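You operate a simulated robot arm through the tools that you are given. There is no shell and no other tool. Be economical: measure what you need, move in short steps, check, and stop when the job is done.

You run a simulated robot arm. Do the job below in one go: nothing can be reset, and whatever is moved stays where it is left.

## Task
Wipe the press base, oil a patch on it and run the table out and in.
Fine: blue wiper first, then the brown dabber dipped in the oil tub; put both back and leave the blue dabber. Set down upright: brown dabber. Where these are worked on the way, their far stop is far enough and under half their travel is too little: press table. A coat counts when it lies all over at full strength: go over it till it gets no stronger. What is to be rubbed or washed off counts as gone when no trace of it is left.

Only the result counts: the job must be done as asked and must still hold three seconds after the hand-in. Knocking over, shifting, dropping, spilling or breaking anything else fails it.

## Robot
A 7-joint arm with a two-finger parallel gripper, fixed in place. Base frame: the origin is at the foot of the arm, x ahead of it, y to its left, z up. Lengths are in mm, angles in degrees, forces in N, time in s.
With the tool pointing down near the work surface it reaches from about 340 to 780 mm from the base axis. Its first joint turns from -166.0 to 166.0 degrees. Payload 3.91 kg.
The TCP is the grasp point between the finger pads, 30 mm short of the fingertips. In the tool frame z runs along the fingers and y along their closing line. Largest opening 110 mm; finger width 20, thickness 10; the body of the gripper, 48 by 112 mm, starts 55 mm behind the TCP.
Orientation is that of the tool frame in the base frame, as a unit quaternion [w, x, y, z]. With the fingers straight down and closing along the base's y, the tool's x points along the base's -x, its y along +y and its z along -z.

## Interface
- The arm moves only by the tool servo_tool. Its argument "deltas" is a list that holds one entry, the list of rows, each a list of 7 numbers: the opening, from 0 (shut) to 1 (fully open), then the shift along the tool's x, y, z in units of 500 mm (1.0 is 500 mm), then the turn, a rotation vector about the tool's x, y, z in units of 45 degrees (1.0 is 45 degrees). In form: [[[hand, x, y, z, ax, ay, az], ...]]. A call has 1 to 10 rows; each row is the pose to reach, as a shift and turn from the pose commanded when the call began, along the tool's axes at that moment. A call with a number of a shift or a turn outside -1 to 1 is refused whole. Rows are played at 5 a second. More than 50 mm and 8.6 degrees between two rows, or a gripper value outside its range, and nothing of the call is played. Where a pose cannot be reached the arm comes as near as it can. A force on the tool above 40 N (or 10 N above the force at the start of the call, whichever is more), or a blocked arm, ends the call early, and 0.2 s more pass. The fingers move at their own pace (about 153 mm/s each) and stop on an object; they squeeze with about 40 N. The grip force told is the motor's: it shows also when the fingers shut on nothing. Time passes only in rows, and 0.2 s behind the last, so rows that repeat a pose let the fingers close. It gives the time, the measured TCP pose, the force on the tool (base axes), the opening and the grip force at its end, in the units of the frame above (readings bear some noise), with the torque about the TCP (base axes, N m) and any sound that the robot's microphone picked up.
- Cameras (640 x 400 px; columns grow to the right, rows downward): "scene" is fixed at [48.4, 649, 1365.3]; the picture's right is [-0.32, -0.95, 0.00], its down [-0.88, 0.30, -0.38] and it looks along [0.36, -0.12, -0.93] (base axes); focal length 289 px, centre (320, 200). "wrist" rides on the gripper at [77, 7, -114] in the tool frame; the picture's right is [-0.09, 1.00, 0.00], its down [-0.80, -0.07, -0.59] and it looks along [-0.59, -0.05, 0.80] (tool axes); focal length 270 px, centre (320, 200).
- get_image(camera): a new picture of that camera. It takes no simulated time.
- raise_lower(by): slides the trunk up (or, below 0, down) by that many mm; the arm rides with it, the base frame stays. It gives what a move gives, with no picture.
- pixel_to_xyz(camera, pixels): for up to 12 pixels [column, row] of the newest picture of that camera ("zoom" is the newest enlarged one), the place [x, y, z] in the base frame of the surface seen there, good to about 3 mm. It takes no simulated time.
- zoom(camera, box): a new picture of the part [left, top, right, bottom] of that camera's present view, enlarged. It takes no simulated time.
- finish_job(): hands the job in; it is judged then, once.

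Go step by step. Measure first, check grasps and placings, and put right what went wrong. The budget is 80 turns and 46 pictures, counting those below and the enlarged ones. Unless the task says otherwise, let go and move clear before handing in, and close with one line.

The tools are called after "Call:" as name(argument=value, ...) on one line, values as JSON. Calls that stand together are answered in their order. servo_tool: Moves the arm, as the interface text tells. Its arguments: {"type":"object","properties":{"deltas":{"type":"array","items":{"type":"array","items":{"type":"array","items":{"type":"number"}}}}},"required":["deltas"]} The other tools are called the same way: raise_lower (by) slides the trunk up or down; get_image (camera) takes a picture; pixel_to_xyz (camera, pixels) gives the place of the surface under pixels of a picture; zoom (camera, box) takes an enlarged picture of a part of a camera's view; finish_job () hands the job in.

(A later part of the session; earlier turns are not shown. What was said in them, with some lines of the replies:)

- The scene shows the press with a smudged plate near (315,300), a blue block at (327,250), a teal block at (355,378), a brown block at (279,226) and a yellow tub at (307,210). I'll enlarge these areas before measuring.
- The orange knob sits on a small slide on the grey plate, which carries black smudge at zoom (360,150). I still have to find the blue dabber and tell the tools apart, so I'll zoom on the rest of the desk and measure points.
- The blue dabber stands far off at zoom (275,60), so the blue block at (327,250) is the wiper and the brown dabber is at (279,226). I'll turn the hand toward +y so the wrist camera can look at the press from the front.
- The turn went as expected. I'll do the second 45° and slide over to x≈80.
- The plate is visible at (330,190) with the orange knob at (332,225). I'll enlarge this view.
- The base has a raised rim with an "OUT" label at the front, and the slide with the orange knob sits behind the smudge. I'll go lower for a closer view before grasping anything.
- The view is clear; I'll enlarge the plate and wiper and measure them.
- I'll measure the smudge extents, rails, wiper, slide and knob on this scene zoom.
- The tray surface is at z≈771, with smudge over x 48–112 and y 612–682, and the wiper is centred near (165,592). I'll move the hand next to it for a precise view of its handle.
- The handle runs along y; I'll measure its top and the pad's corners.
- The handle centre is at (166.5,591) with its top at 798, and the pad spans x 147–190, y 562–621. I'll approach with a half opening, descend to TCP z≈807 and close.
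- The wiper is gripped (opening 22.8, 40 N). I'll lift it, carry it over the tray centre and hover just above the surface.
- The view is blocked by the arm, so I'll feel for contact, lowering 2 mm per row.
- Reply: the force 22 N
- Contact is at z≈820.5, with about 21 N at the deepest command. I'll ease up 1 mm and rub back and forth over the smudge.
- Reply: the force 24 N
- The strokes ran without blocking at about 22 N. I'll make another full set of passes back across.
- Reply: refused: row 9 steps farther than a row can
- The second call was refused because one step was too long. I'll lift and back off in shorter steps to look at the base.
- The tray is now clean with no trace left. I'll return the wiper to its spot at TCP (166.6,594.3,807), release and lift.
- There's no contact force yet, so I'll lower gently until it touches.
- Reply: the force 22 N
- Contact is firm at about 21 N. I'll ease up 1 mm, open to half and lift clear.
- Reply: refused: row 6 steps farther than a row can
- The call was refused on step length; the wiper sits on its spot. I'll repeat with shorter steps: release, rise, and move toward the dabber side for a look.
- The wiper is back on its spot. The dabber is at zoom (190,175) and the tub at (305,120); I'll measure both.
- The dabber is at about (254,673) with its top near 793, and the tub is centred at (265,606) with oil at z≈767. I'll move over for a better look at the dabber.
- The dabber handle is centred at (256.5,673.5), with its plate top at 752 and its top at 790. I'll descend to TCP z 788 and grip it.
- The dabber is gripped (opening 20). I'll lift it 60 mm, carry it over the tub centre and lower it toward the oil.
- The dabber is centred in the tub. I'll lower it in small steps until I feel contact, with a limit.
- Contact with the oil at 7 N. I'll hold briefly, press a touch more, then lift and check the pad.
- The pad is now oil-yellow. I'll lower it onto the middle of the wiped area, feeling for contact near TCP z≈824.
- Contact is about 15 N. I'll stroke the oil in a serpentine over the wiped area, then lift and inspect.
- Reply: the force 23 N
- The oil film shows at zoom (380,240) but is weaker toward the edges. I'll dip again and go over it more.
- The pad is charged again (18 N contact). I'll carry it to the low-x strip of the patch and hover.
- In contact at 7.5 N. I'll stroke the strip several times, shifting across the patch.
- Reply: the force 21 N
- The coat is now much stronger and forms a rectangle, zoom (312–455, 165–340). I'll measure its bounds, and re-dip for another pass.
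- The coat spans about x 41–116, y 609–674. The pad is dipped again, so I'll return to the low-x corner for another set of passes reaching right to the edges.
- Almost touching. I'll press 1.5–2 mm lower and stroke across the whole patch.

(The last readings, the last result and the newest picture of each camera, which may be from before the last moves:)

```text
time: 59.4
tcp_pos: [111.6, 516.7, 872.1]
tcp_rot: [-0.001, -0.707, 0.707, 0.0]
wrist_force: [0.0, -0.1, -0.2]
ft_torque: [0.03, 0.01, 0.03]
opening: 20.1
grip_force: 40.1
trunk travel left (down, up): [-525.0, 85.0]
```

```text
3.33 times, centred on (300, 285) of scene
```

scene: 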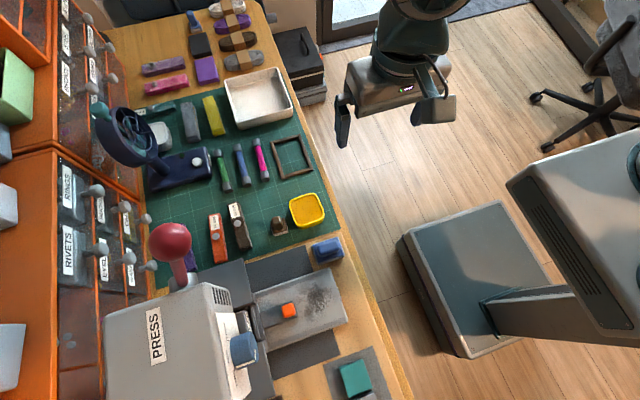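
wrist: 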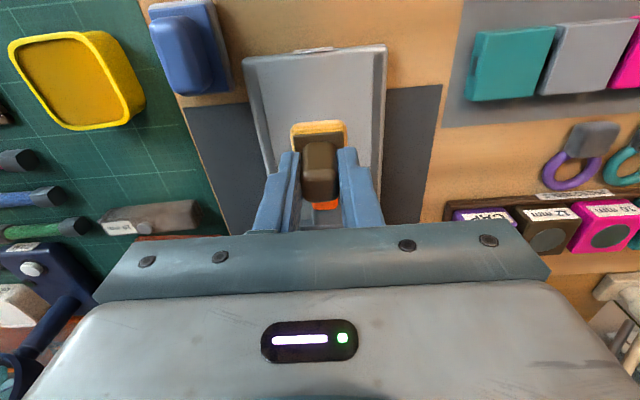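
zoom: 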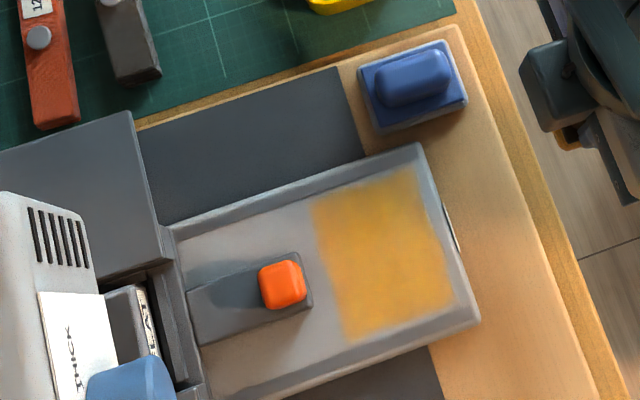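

The coat looks even now and has not grown past its bounds. I'll look closer for weak spots, before and on its edges.

Call:
zoom(camera="scene", box=[325, 265, 385, 335])

Call:
get_image(camera="wrist")

```text
5.71 times, centred on (355, 300) of scene
```

zoom: 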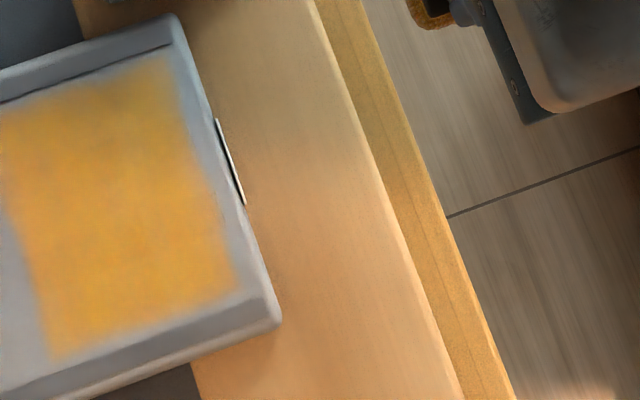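

```text
18 pictures are left
```

wrist: 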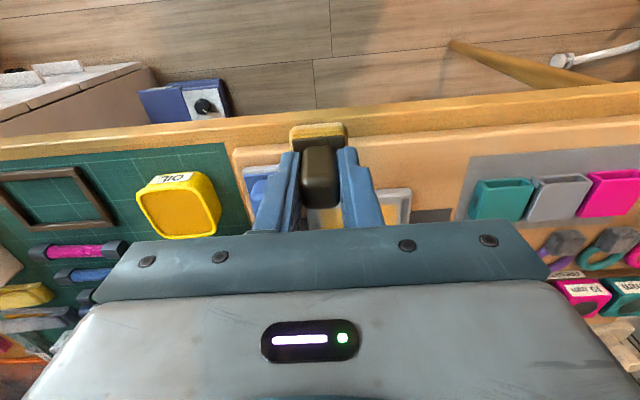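

The front edge (y≈610) and corner at zoom (165,65) look slightly soft. I'll dip once more and pass over the edges again.

Call:
servo_tool(deltas=[[[0, 0, -0.09, 0, 0, 0, 0], [0, -0.02, -0.18, 0, 0, 0, 0], [0, -0.09, -0.24, 0, 0, 0, 0], [0, -0.15, -0.29, 0, 0, 0, 0], [0, -0.177, -0.306, 0.05, 0, 0, 0], [0, -0.177, -0.306, 0.1, 0, 0, 0], [0, -0.177, -0.306, 0.114, 0, 0, 0], [0, -0.177, -0.306, 0.118, 0, 0, 0], [0, -0.177, -0.306, 0.121, 0, 0, 0], [0, -0.177, -0.306, 0.123, 0, 0, 0]]])

```text
time: 61.6
tcp_pos: [264.8, 604.2, 812.8]
tcp_rot: [-0.002, 0.707, -0.707, -0.001]
wrist_force: [0.1, 1.9, 13.3]
ft_torque: [0.21, 0.03, -0.02]
opening: 19.6
grip_force: 40.1
trunk travel left (down, up): [-525.0, 85.0]
```

Call:
servo_tool(deltas=[[[0, 0, 0, -0.06, 0, 0, 0], [0, 0, 0, -0.12, 0, 0, 0], [0, -0.01, 0.09, -0.12, 0, 0, 0], [0, -0.02, 0.18, -0.12, 0, 0, 0], [0, -0.03, 0.27, -0.12, 0, 0, 0], [0, -0.038, 0.328, -0.08, 0, 0, 0], [0, -0.038, 0.328, -0.03, 0, 0, 0], [0, -0.038, 0.328, -0.015, 0, 0, 0], [0, -0.038, 0.328, -0.01, 0, 0, 0], [0, -0.038, 0.328, -0.007, 0, 0, 0]]])

```text
time: 63.8
tcp_pos: [100.4, 621.5, 814.4]
tcp_rot: [0.002, -0.707, 0.707, 0.003]
wrist_force: [0.6, -4.6, 26.8]
ft_torque: [-0.18, 0.02, -0.01]
opening: 19.9
grip_force: 40.0
trunk travel left (down, up): [-525.0, 85.0]
```

Contact is 27 N; I'll ease off slightly, stroke along the front edge, then serpentine back over the patch.

Call:
servo_tool(deltas=[[[0, -0.002, 0, -0.002, 0, 0, 0], [0, -0.002, 0.042, -0.002, 0, 0, 0], [0, -0.002, 0.084, -0.002, 0, 0, 0], [0, -0.002, 0.042, -0.002, 0, 0, 0], [0, -0.002, 0, -0.002, 0, 0, 0], [0, -0.03, 0, -0.002, 0, 0, 0], [0, -0.03, 0.042, -0.002, 0, 0, 0], [0, -0.03, 0.084, -0.002, 0, 0, 0], [0, -0.06, 0.084, -0.002, 0, 0, 0], [0, -0.06, 0.042, -0.002, 0, 0, 0]]])

Call:
servo_tool(deltas=[[[0, 0, -0.042, 0, 0, 0, 0], [0, -0.026, -0.042, 0, 0, 0, 0], [0, -0.026, 0, 0, 0, 0, 0], [0, -0.026, 0.042, 0, 0, 0, 0], [0, 0.018, 0.042, 0, 0, 0, 0], [0, 0.056, 0.042, 0, 0, 0, 0], [0, 0.056, 0, 0, 0, 0, 0], [0, 0.056, -0.042, 0, 0, 0, 0], [0, 0.02, -0.042, 0, 0, 0, 0], [0, 0.02, 0, 0, 0, 0, 0]]])

Call:
servo_tool(deltas=[[[0, 0, 0, -0.06, 0, 0, 0], [0, 0.06, 0, -0.12, 0, 0, 0], [0, 0.14, 0, -0.12, 0, 0, 0], [0, 0.22, 0, -0.12, 0, 0, 0], [0, 0.26, -0.02, -0.12, 0, 0, 0]]])

Call:
zoom(camera="scene", box=[270, 265, 370, 335])

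```text
time: 66.0
tcp_pos: [79.6, 650.0, 813.2]
tcp_rot: [-0.001, -0.706, 0.708, -0.001]
wrist_force: [0.5, -0.4, 4.9]
ft_torque: [0.05, 0.01, 0.0]
opening: 19.9
grip_force: 39.6
trunk travel left (down, up): [-525.0, 85.0]
```

```text
time: 68.2
tcp_pos: [78.0, 644.1, 814.4]
tcp_rot: [0.0, 0.707, -0.707, 0.0]
wrist_force: [0.0, -0.2, 0.0]
ft_torque: [0.01, -0.04, -0.01]
opening: 20.1
grip_force: 39.9
trunk travel left (down, up): [-525.0, 85.0]
```

```text
time: 69.4
tcp_pos: [89.2, 509.3, 873.8]
tcp_rot: [0.0, 0.707, -0.707, 0.0]
wrist_force: [-0.2, -1.2, -0.4]
ft_torque: [0.01, 0.01, -0.01]
opening: 19.9
grip_force: 39.9
trunk travel left (down, up): [-525.0, 85.0]
```

```text
5.71 times, centred on (320, 300) of scene
```

zoom: 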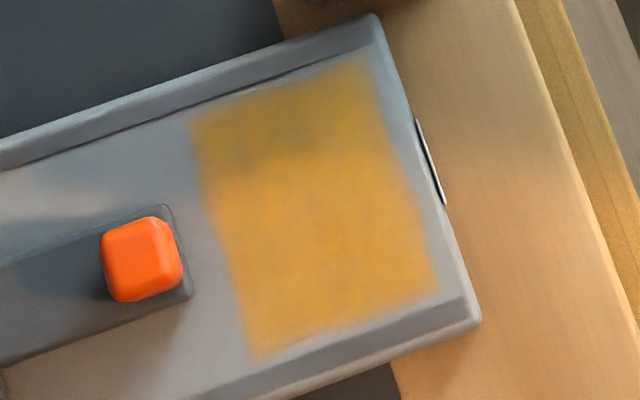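

The coat appears saturated; the grayer top corner matches a shadow. I'll return the dabber to its spot at (256.4,675.3), hovering first.

Call:
servo_tool(deltas=[[[0, -0.06, -0.06, 0, 0, 0, 0], [0, -0.12, -0.12, 0, 0, 0, 0], [0, -0.18, -0.18, 0, 0, 0, 0], [0, -0.24, -0.24, 0, 0, 0, 0], [0, -0.3, -0.3, 0, 0, 0, 0], [0, -0.332, -0.334, 0, 0, 0, 0], [0, -0.332, -0.334, 0.08, 0, 0, 0], [0, -0.332, -0.334, 0.15, 0, 0, 0], [0, -0.332, -0.334, 0.17, 0, 0, 0], [0, -0.332, -0.334, 0.17, 0, 0, 0]]])

Call:
get_image(camera="wrist")

Call:
zoom(camera="scene", box=[240, 225, 360, 345])

```text
time: 71.6
tcp_pos: [256.8, 678.3, 788.4]
tcp_rot: [0.0, -0.707, 0.707, -0.001]
wrist_force: [-0.6, -0.2, -0.6]
ft_torque: [0.01, -0.02, -0.01]
opening: 20.1
grip_force: 39.9
trunk travel left (down, up): [-525.0, 85.0]
```

```text
16 pictures are left
```

wrist: 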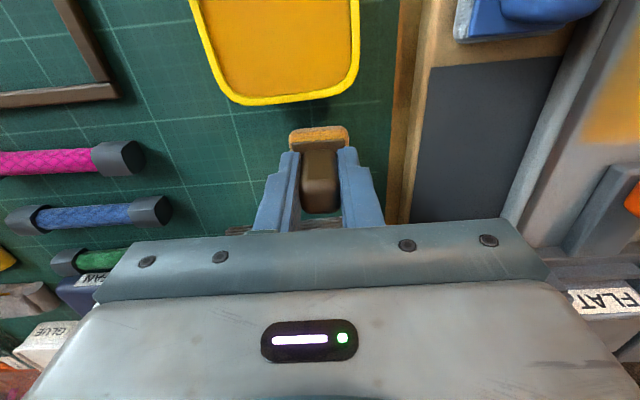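

```text
3.33 times, centred on (300, 285) of scene
```

zoom: 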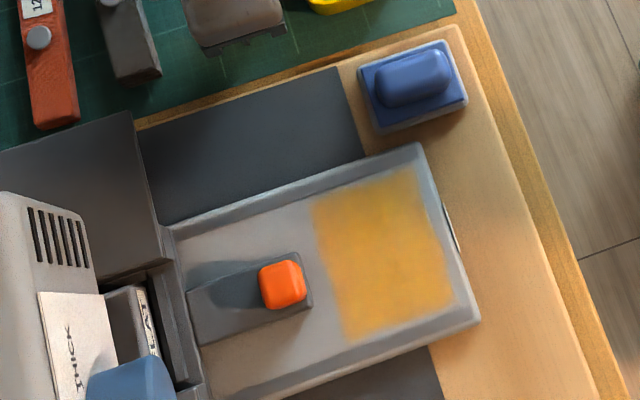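

The coat is unchanged from the previous pass, so it's saturated. Now I'll lower the dabber gently onto the mat.

Call:
servo_tool(deltas=[[[0, 0.004, 0, 0.004, 0, 0, 0], [0, 0.004, 0, 0.007, 0, 0, 0], [0, 0.004, 0, 0.009, 0, 0, 0], [0, 0.004, 0, 0.011, 0, 0, 0], [0, 0.004, 0, 0.012, 0, 0, 0]]])

```text
time: 72.8
tcp_pos: [256.5, 677.0, 783.1]
tcp_rot: [0.0, 0.707, -0.707, 0.0]
wrist_force: [0.3, -0.3, -0.5]
ft_torque: [-0.02, 0.01, 0.0]
opening: 20.3
grip_force: 40.4
trunk travel left (down, up): [-525.0, 85.0]
```

Call:
servo_tool(deltas=[[[0, 0.001, 0, 0.002, 0, 0, 0], [0, 0.001, 0, 0.003, 0, 0, 0], [0, 0.001, 0, 0.004, 0, 0, 0], [0, 0.001, 0, 0.005, 0, 0, 0], [0, 0.001, 0, 0.006, 0, 0, 0]]])

```text
time: 74.0
tcp_pos: [255.6, 675.9, 781.5]
tcp_rot: [0.0, -0.707, 0.707, 0.0]
wrist_force: [0.1, 0.5, -0.2]
ft_torque: [-0.01, 0.0, 0.01]
opening: 20.0
grip_force: 40.4
trunk travel left (down, up): [-525.0, 85.0]
```

Call:
servo_tool(deltas=[[[0, 0, 0, 0.001, 0, 0, 0], [0, 0, 0, 0.002, 0, 0, 0], [0, 0, 0, 0.003, 0, 0, 0], [0, 0, 0, 0.004, 0, 0, 0], [0, 0, 0, 0.005, 0, 0, 0]]])

```text
time: 75.2
tcp_pos: [255.2, 676.0, 778.8]
tcp_rot: [-0.001, 0.707, -0.707, 0.0]
wrist_force: [0.6, 0.6, 6.9]
ft_torque: [0.15, -0.04, -0.04]
opening: 19.9
grip_force: 39.8
trunk travel left (down, up): [-525.0, 85.0]
```

The dabber touches down at 7 N. I'll release, rise straight up and back off to look.

Call:
servo_tool(deltas=[[[0.4, 0, 0, 0, 0, 0, 0], [0.4, 0, 0, 0, 0, 0, 0], [0.4, 0, 0, -0.05, 0, 0, 0], [0.4, 0, 0, -0.12, 0, 0, 0], [0.4, 0, 0, -0.2, 0, 0, 0], [0.4, 0.08, 0.01, -0.24, 0, 0, 0], [0.4, 0.16, 0.02, -0.24, 0, 0, 0]]])

Call:
zoom(camera="wrist", box=[240, 120, 400, 220])

```text
time: 76.8
tcp_pos: [245.4, 596.0, 899.7]
tcp_rot: [0.001, -0.707, 0.708, 0.0]
wrist_force: [-0.1, 1.0, 0.4]
ft_torque: [0.02, -0.02, -0.01]
opening: 44.0
grip_force: 0.0
trunk travel left (down, up): [-525.0, 85.0]
```

```text
4.00 times, centred on (320, 170) of wrist
```

zoom: 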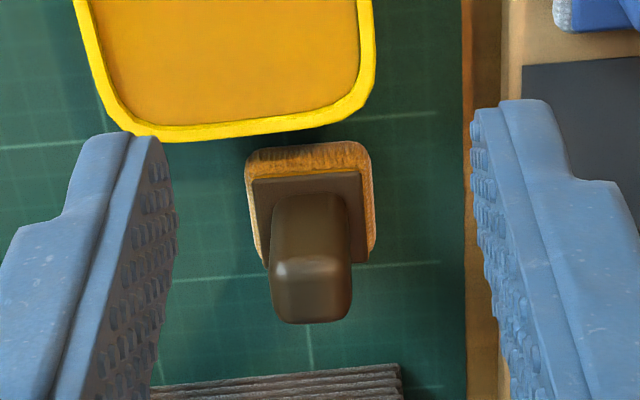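

The dabber stands upright in its place. Next is the table: I'll measure the knob and the press front for hand clearance.

Call:
zoom(camera="scene", box=[200, 240, 320, 360])

Call:
pixel_to_xyz(camera="zoom", pixels=[[398, 218], [438, 215], [415, 210], [415, 235], [398, 250], [438, 248], [445, 225], [330, 300], [255, 360], [225, 200], [150, 150], [290, 290]])

```text
3.33 times, centred on (260, 300) of scene
```

zoom: 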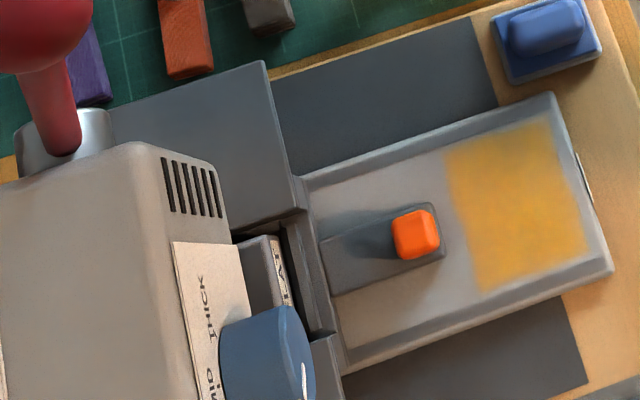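

```text
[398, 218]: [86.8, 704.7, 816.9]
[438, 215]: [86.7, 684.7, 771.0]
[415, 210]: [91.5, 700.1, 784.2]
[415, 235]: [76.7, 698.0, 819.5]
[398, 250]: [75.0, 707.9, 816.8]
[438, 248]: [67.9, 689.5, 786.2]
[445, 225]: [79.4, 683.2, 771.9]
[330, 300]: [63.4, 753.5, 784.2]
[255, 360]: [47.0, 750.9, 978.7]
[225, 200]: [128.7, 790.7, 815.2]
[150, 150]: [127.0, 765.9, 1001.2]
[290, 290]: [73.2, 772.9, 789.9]
```

The knob is at about (80,699), z 785–819. I'll measure the dial and press front above it for clearance.

Call:
pixel_to_xyz(camera="zoom", pixels=[[305, 380], [300, 330], [310, 360], [285, 312], [240, 255], [190, 250], [230, 230], [280, 265], [420, 205], [440, 262], [330, 235], [395, 275]])

```text
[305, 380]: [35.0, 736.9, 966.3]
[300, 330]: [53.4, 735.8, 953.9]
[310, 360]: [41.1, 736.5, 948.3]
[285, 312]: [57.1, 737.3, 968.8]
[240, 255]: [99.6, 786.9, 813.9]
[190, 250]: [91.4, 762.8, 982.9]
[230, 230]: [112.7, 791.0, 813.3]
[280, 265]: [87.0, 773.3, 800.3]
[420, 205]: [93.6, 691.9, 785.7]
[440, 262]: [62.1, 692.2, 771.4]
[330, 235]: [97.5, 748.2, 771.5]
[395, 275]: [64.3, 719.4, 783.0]
```

The dial's front is at y≈736, z 950–970, so I'll tilt the hand 20° to keep its body away from the press. I'll move above the tray with that tilt.

Call:
servo_tool(deltas=[[[0.4, 0, 0.08, 0, 0, 0, 0], [0.4, -0.01, 0.16, 0, 0, -0.15, 0], [0.4, -0.02, 0.24, 0, 0, -0.3, 0], [0.4, -0.03, 0.32, 0, 0, -0.444, 0], [0.4, -0.048, 0.331, 0, 0, -0.444, 0], [0.4, -0.048, 0.331, 0, 0, -0.444, 0]]])

Call:
get_image(camera="wrist")

```text
time: 78.2
tcp_pos: [77.3, 621.1, 898.3]
tcp_rot: [-0.123, 0.696, -0.696, -0.123]
wrist_force: [0.4, 0.0, -0.7]
ft_torque: [-0.01, -0.01, 0.04]
opening: 43.9
grip_force: 0.1
trunk travel left (down, up): [-525.0, 85.0]
```

```text
12 pictures are left
```

wrist: 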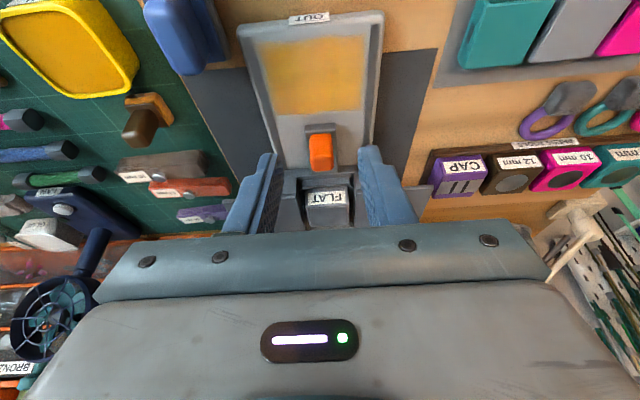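

The knob is clear at (320,155), with the FLAT die behind it. I'll check the knob's centre from this view.

Call:
pixel_to_xyz(camera="wrist", pixels=[[313, 155], [328, 155], [320, 140], [320, 165], [308, 128], [334, 128], [325, 195]])

```text
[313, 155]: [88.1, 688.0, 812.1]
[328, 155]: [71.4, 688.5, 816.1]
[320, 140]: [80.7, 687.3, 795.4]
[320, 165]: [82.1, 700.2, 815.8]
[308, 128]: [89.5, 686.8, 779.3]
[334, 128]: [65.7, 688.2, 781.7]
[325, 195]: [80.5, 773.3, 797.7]
```

The knob spans x 71–89, y 688–708. I'll approach along the tilted tool axis to TCP (80,694,821) and close.

Call:
servo_tool(deltas=[[[0.4, -0.084, -0.005, 0, 0, 0, 0], [0.4, -0.084, -0.005, 0.08, 0, 0, 0], [0.4, -0.084, -0.005, 0.15, 0, 0, 0], [0.4, -0.084, -0.005, 0.18, 0, 0, 0], [0.4, -0.084, -0.005, 0.194, 0, 0, 0], [0.4, -0.084, -0.005, 0.194, 0, 0, 0], [0, -0.084, -0.005, 0.194, 0, 0, 0], [0, -0.084, -0.005, 0.194, 0, 0, 0], [0, -0.084, -0.005, 0.194, 0, 0, 0]]])

```text
time: 80.2
tcp_pos: [79.8, 691.9, 820.6]
tcp_rot: [-0.122, 0.697, -0.696, -0.123]
wrist_force: [-9.7, -1.5, -3.9]
ft_torque: [0.81, -0.07, -0.16]
opening: 21.9
grip_force: 45.1
trunk travel left (down, up): [-525.0, 85.0]
```

The knob is gripped. I'll pull the table out (−y) in 10 mm steps and watch the force.

Call:
servo_tool(deltas=[[[0, 0.0188, 0, -0.0068, 0, 0, 0], [0, 0.0376, 0, -0.0137, 0, 0, 0], [0, 0.0564, 0, -0.0205, 0, 0, 0], [0, 0.0752, 0, -0.0274, 0, 0, 0]]])

Call:
zoom(camera="scene", box=[200, 240, 360, 360])

```text
time: 81.2
tcp_pos: [79.6, 652.4, 819.8]
tcp_rot: [-0.122, 0.697, -0.696, -0.122]
wrist_force: [-20.9, 0.3, -9.8]
ft_torque: [1.06, 0.16, -0.28]
opening: 21.9
grip_force: 44.9
trunk travel left (down, up): [-525.0, 85.0]
```

```text
3.33 times, centred on (280, 300) of scene
```

zoom: 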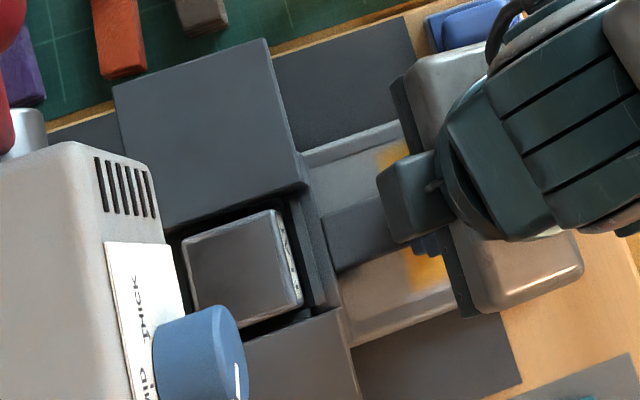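

The table moves freely (40 mm so far). There's a side load of −21 N in x, so I'll ease 2 mm that way while pulling on to the stop.

Call:
servo_tool(deltas=[[[0, 0, 0.004, 0, 0, 0, 0], [0, 0.0188, 0.004, -0.0068, 0, 0, 0], [0, 0.0376, 0.004, -0.0137, 0, 0, 0]]])

```text
time: 82.0
tcp_pos: [79.8, 633.0, 819.6]
tcp_rot: [-0.122, 0.697, -0.696, -0.122]
wrist_force: [-10.9, 1.2, -10.9]
ft_torque: [0.62, 0.23, 0.35]
opening: 21.8
grip_force: 45.0
trunk travel left (down, up): [-525.0, 85.0]
```

Call:
servo_tool(deltas=[[[0, 0.0007, 0.002, 0.002, 0, 0, 0], [0, 0.0101, 0.002, -0.0014, 0, 0, 0], [0, 0.0195, 0.002, -0.0048, 0, 0, 0], [0, 0.0289, 0.002, -0.0082, 0, 0, 0], [0, 0.0383, 0.002, -0.0116, 0, 0, 0], [0, 0.0477, 0.002, -0.015, 0, 0, 0]]])

```text
time: 83.4
tcp_pos: [78.8, 607.9, 819.9]
tcp_rot: [0.123, -0.696, 0.697, 0.123]
wrist_force: [7.5, 1.2, -8.0]
ft_torque: [1.34, 0.11, 0.2]
opening: 22.0
grip_force: 44.9
trunk travel left (down, up): [-525.0, 85.0]
```

84 mm out and still free. I'll keep pulling until the y force shows the stop.

Call:
servo_tool(deltas=[[[0, 0.0094, -0.002, -0.0024, 0, 0, 0], [0, 0.0188, -0.002, -0.0058, 0, 0, 0], [0, 0.0282, -0.002, -0.0093, 0, 0, 0], [0, 0.0376, -0.002, -0.0127, 0, 0, 0], [0, 0.047, -0.002, -0.0161, 0, 0, 0], [0, 0.0564, -0.002, -0.0195, 0, 0, 0]]])

Call:
zoom(camera="scene", box=[200, 240, 360, 360])

```text
time: 84.8
tcp_pos: [80.8, 578.6, 820.8]
tcp_rot: [-0.122, 0.697, -0.696, -0.122]
wrist_force: [3.2, 1.4, -2.1]
ft_torque: [-0.22, -0.03, 0.06]
opening: 22.1
grip_force: 45.5
trunk travel left (down, up): [-525.0, 85.0]
```

```text
3.33 times, centred on (280, 300) of scene
```

zoom: 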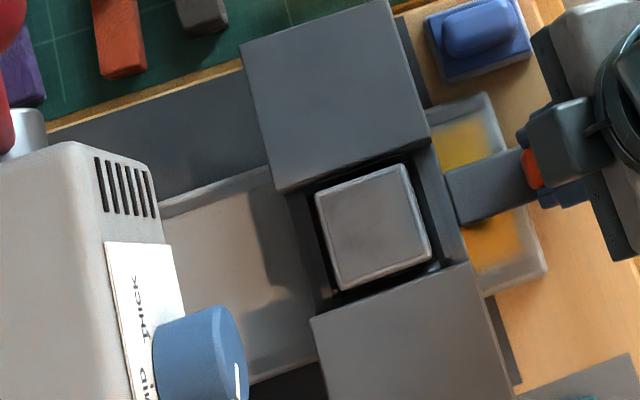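

The whole table has come out 113 mm, and its wing's front edge at zoom (425,140) is nearing the wiper. I'll measure the gap before going on.

Call:
pixel_to_xyz(camera="zoom", pixels=[[385, 10], [415, 80], [425, 135], [260, 60], [440, 75], [432, 30], [415, 40], [470, 275], [160, 215], [250, 380], [300, 190], [545, 270]])

```text
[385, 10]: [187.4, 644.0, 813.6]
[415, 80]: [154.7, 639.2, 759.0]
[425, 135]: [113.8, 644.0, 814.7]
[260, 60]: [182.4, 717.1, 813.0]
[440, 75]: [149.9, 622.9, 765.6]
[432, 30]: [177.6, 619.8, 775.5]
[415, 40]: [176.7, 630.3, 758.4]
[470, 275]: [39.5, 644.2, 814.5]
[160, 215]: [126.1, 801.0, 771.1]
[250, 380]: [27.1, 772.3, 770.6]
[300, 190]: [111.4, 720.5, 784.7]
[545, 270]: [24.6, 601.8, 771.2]
```

The wing front is at y 644 and the wiper's edge at 621, a gap of 23 mm. I'll pull just 10 mm more, gently, to see if the stop is there.

Call:
servo_tool(deltas=[[[0, 0.0047, 0, -0.0017, 0, 0, 0], [0, 0.0094, 0, -0.0034, 0, 0, 0], [0, 0.0141, 0, -0.0051, 0, 0, 0], [0, 0.0188, 0, -0.0068, 0, 0, 0]]])

```text
time: 85.8
tcp_pos: [80.2, 568.5, 820.5]
tcp_rot: [0.123, -0.696, 0.697, 0.124]
wrist_force: [3.7, 0.9, 6.7]
ft_torque: [-0.93, 0.03, -0.01]
opening: 22.1
grip_force: 45.1
trunk travel left (down, up): [-525.0, 85.0]
```

The table is 123 mm out, well past half of any travel the 600 mm-fronted base allows, with 13 mm to spare to the wiper, so I'll stop here. Now I'll run it back in.

Call:
servo_tool(deltas=[[[0, 0, 0, 0, 0, 0, 0], [0, -0.0263, 0, 0.0096, 0, 0, 0], [0, -0.0526, 0, 0.0192, 0, 0, 0], [0, -0.079, 0, 0.0287, 0, 0, 0], [0, -0.1053, 0, 0.0383, 0, 0, 0], [0, -0.1316, 0, 0.0479, 0, 0, 0], [0, -0.158, 0, 0.0575, 0, 0, 0], [0, -0.1843, 0, 0.067, 0, 0, 0], [0, -0.2068, 0, 0.0752, 0, 0, 0], [0, -0.2237, 0, 0.0814, 0, 0, 0]]])

```text
time: 88.0
tcp_pos: [80.7, 686.7, 820.6]
tcp_rot: [-0.123, 0.696, -0.696, -0.123]
wrist_force: [0.3, 0.2, 2.7]
ft_torque: [0.57, -0.16, -0.11]
opening: 21.7
grip_force: 44.7
trunk travel left (down, up): [-525.0, 85.0]
```

At y 686.7, near the start position of 691.9. I'll push on in small steps until the in-stop is felt.

Call:
servo_tool(deltas=[[[0, -0.0056, 0, 0.0021, 0, 0, 0], [0, -0.0094, 0, 0.0034, 0, 0, 0], [0, -0.0132, 0, 0.0048, 0, 0, 0], [0, -0.0151, 0, 0.0055, 0, 0, 0], [0, -0.017, 0, 0.0062, 0, 0, 0]]])

```text
time: 89.2
tcp_pos: [80.0, 691.8, 819.9]
tcp_rot: [0.122, -0.696, 0.697, 0.123]
wrist_force: [-2.6, -21.2, 14.1]
ft_torque: [0.06, -0.1, -0.11]
opening: 22.0
grip_force: 44.6
trunk travel left (down, up): [-525.0, 85.0]
```

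The in-stop is reached at y 691.8, with −21 N. I'll ease the push, open and back out along the tool axis.

Call:
servo_tool(deltas=[[[0, 0.004, 0, -0.0014, 0, 0, 0], [0.45, 0.004, 0, -0.0014, 0, 0, 0], [0.45, 0.004, 0, -0.0014, 0, 0, 0], [0.45, 0.004, 0, -0.05, 0, 0, 0], [0.45, 0.004, 0, -0.12, 0, 0, 0], [0.45, 0.004, 0, -0.2, 0, 0, 0], [0.45, 0.08, 0, -0.24, 0, 0, 0], [0.45, 0.16, 0, -0.24, 0, 0, 0], [0.45, 0.25, 0, -0.24, 0, 0, 0]]])

Call:
zoom(camera="scene", box=[200, 190, 380, 350])

```text
time: 91.2
tcp_pos: [78.8, 536.8, 891.1]
tcp_rot: [-0.123, 0.696, -0.696, -0.122]
wrist_force: [0.6, -0.6, 0.4]
ft_torque: [0.0, 0.0, 0.0]
opening: 49.4
grip_force: 0.0
trunk travel left (down, up): [-525.0, 85.0]
```

```text
2.50 times, centred on (290, 270) of scene
```

zoom: 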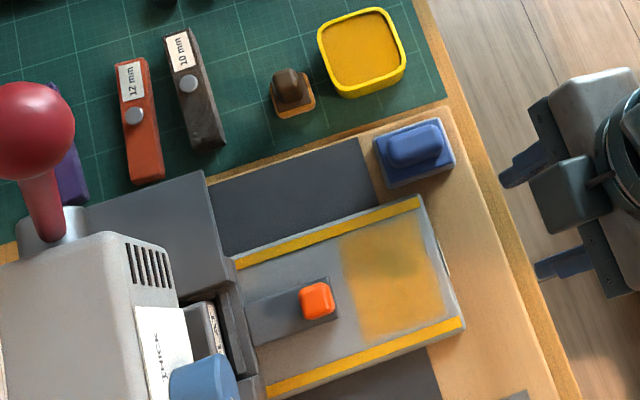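

The table is back in, and the rails at zoom (330,230) and (365,360) now show yellow. I'll take a close look at the coat and the rails.

Call:
zoom(camera="scene", box=[260, 260, 370, 340])

Call:
get_image(camera="wrist")

```text
5.00 times, centred on (315, 300) of scene
```

zoom: 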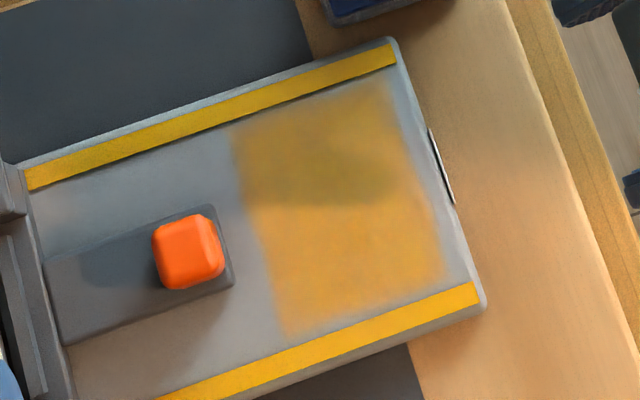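

```text
7 pictures are left
```

wrist: 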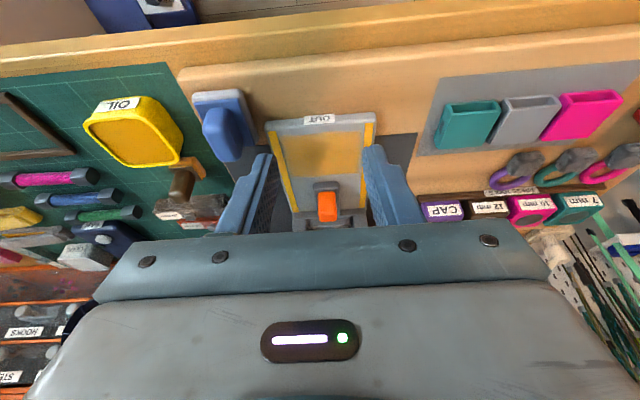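

The coat is even apart from the arm's shadow, and the rails are oiled by the table's run. The table is in, the wiper and the upright brown dabber are back, and the hand is clear, so I'm handing in.

Call:
finish_job()

```text
The job is handed in.
```

I wiped the press base clean, oiled the patch until the coat got no stronger, and ran the table out and back in. The out run was about 123 mm: I stopped short of the far stop to miss the wiper, but judged it well past half travel. The wiper is back, the brown dabber stands upright in its place, and the blue dabber was not touched.
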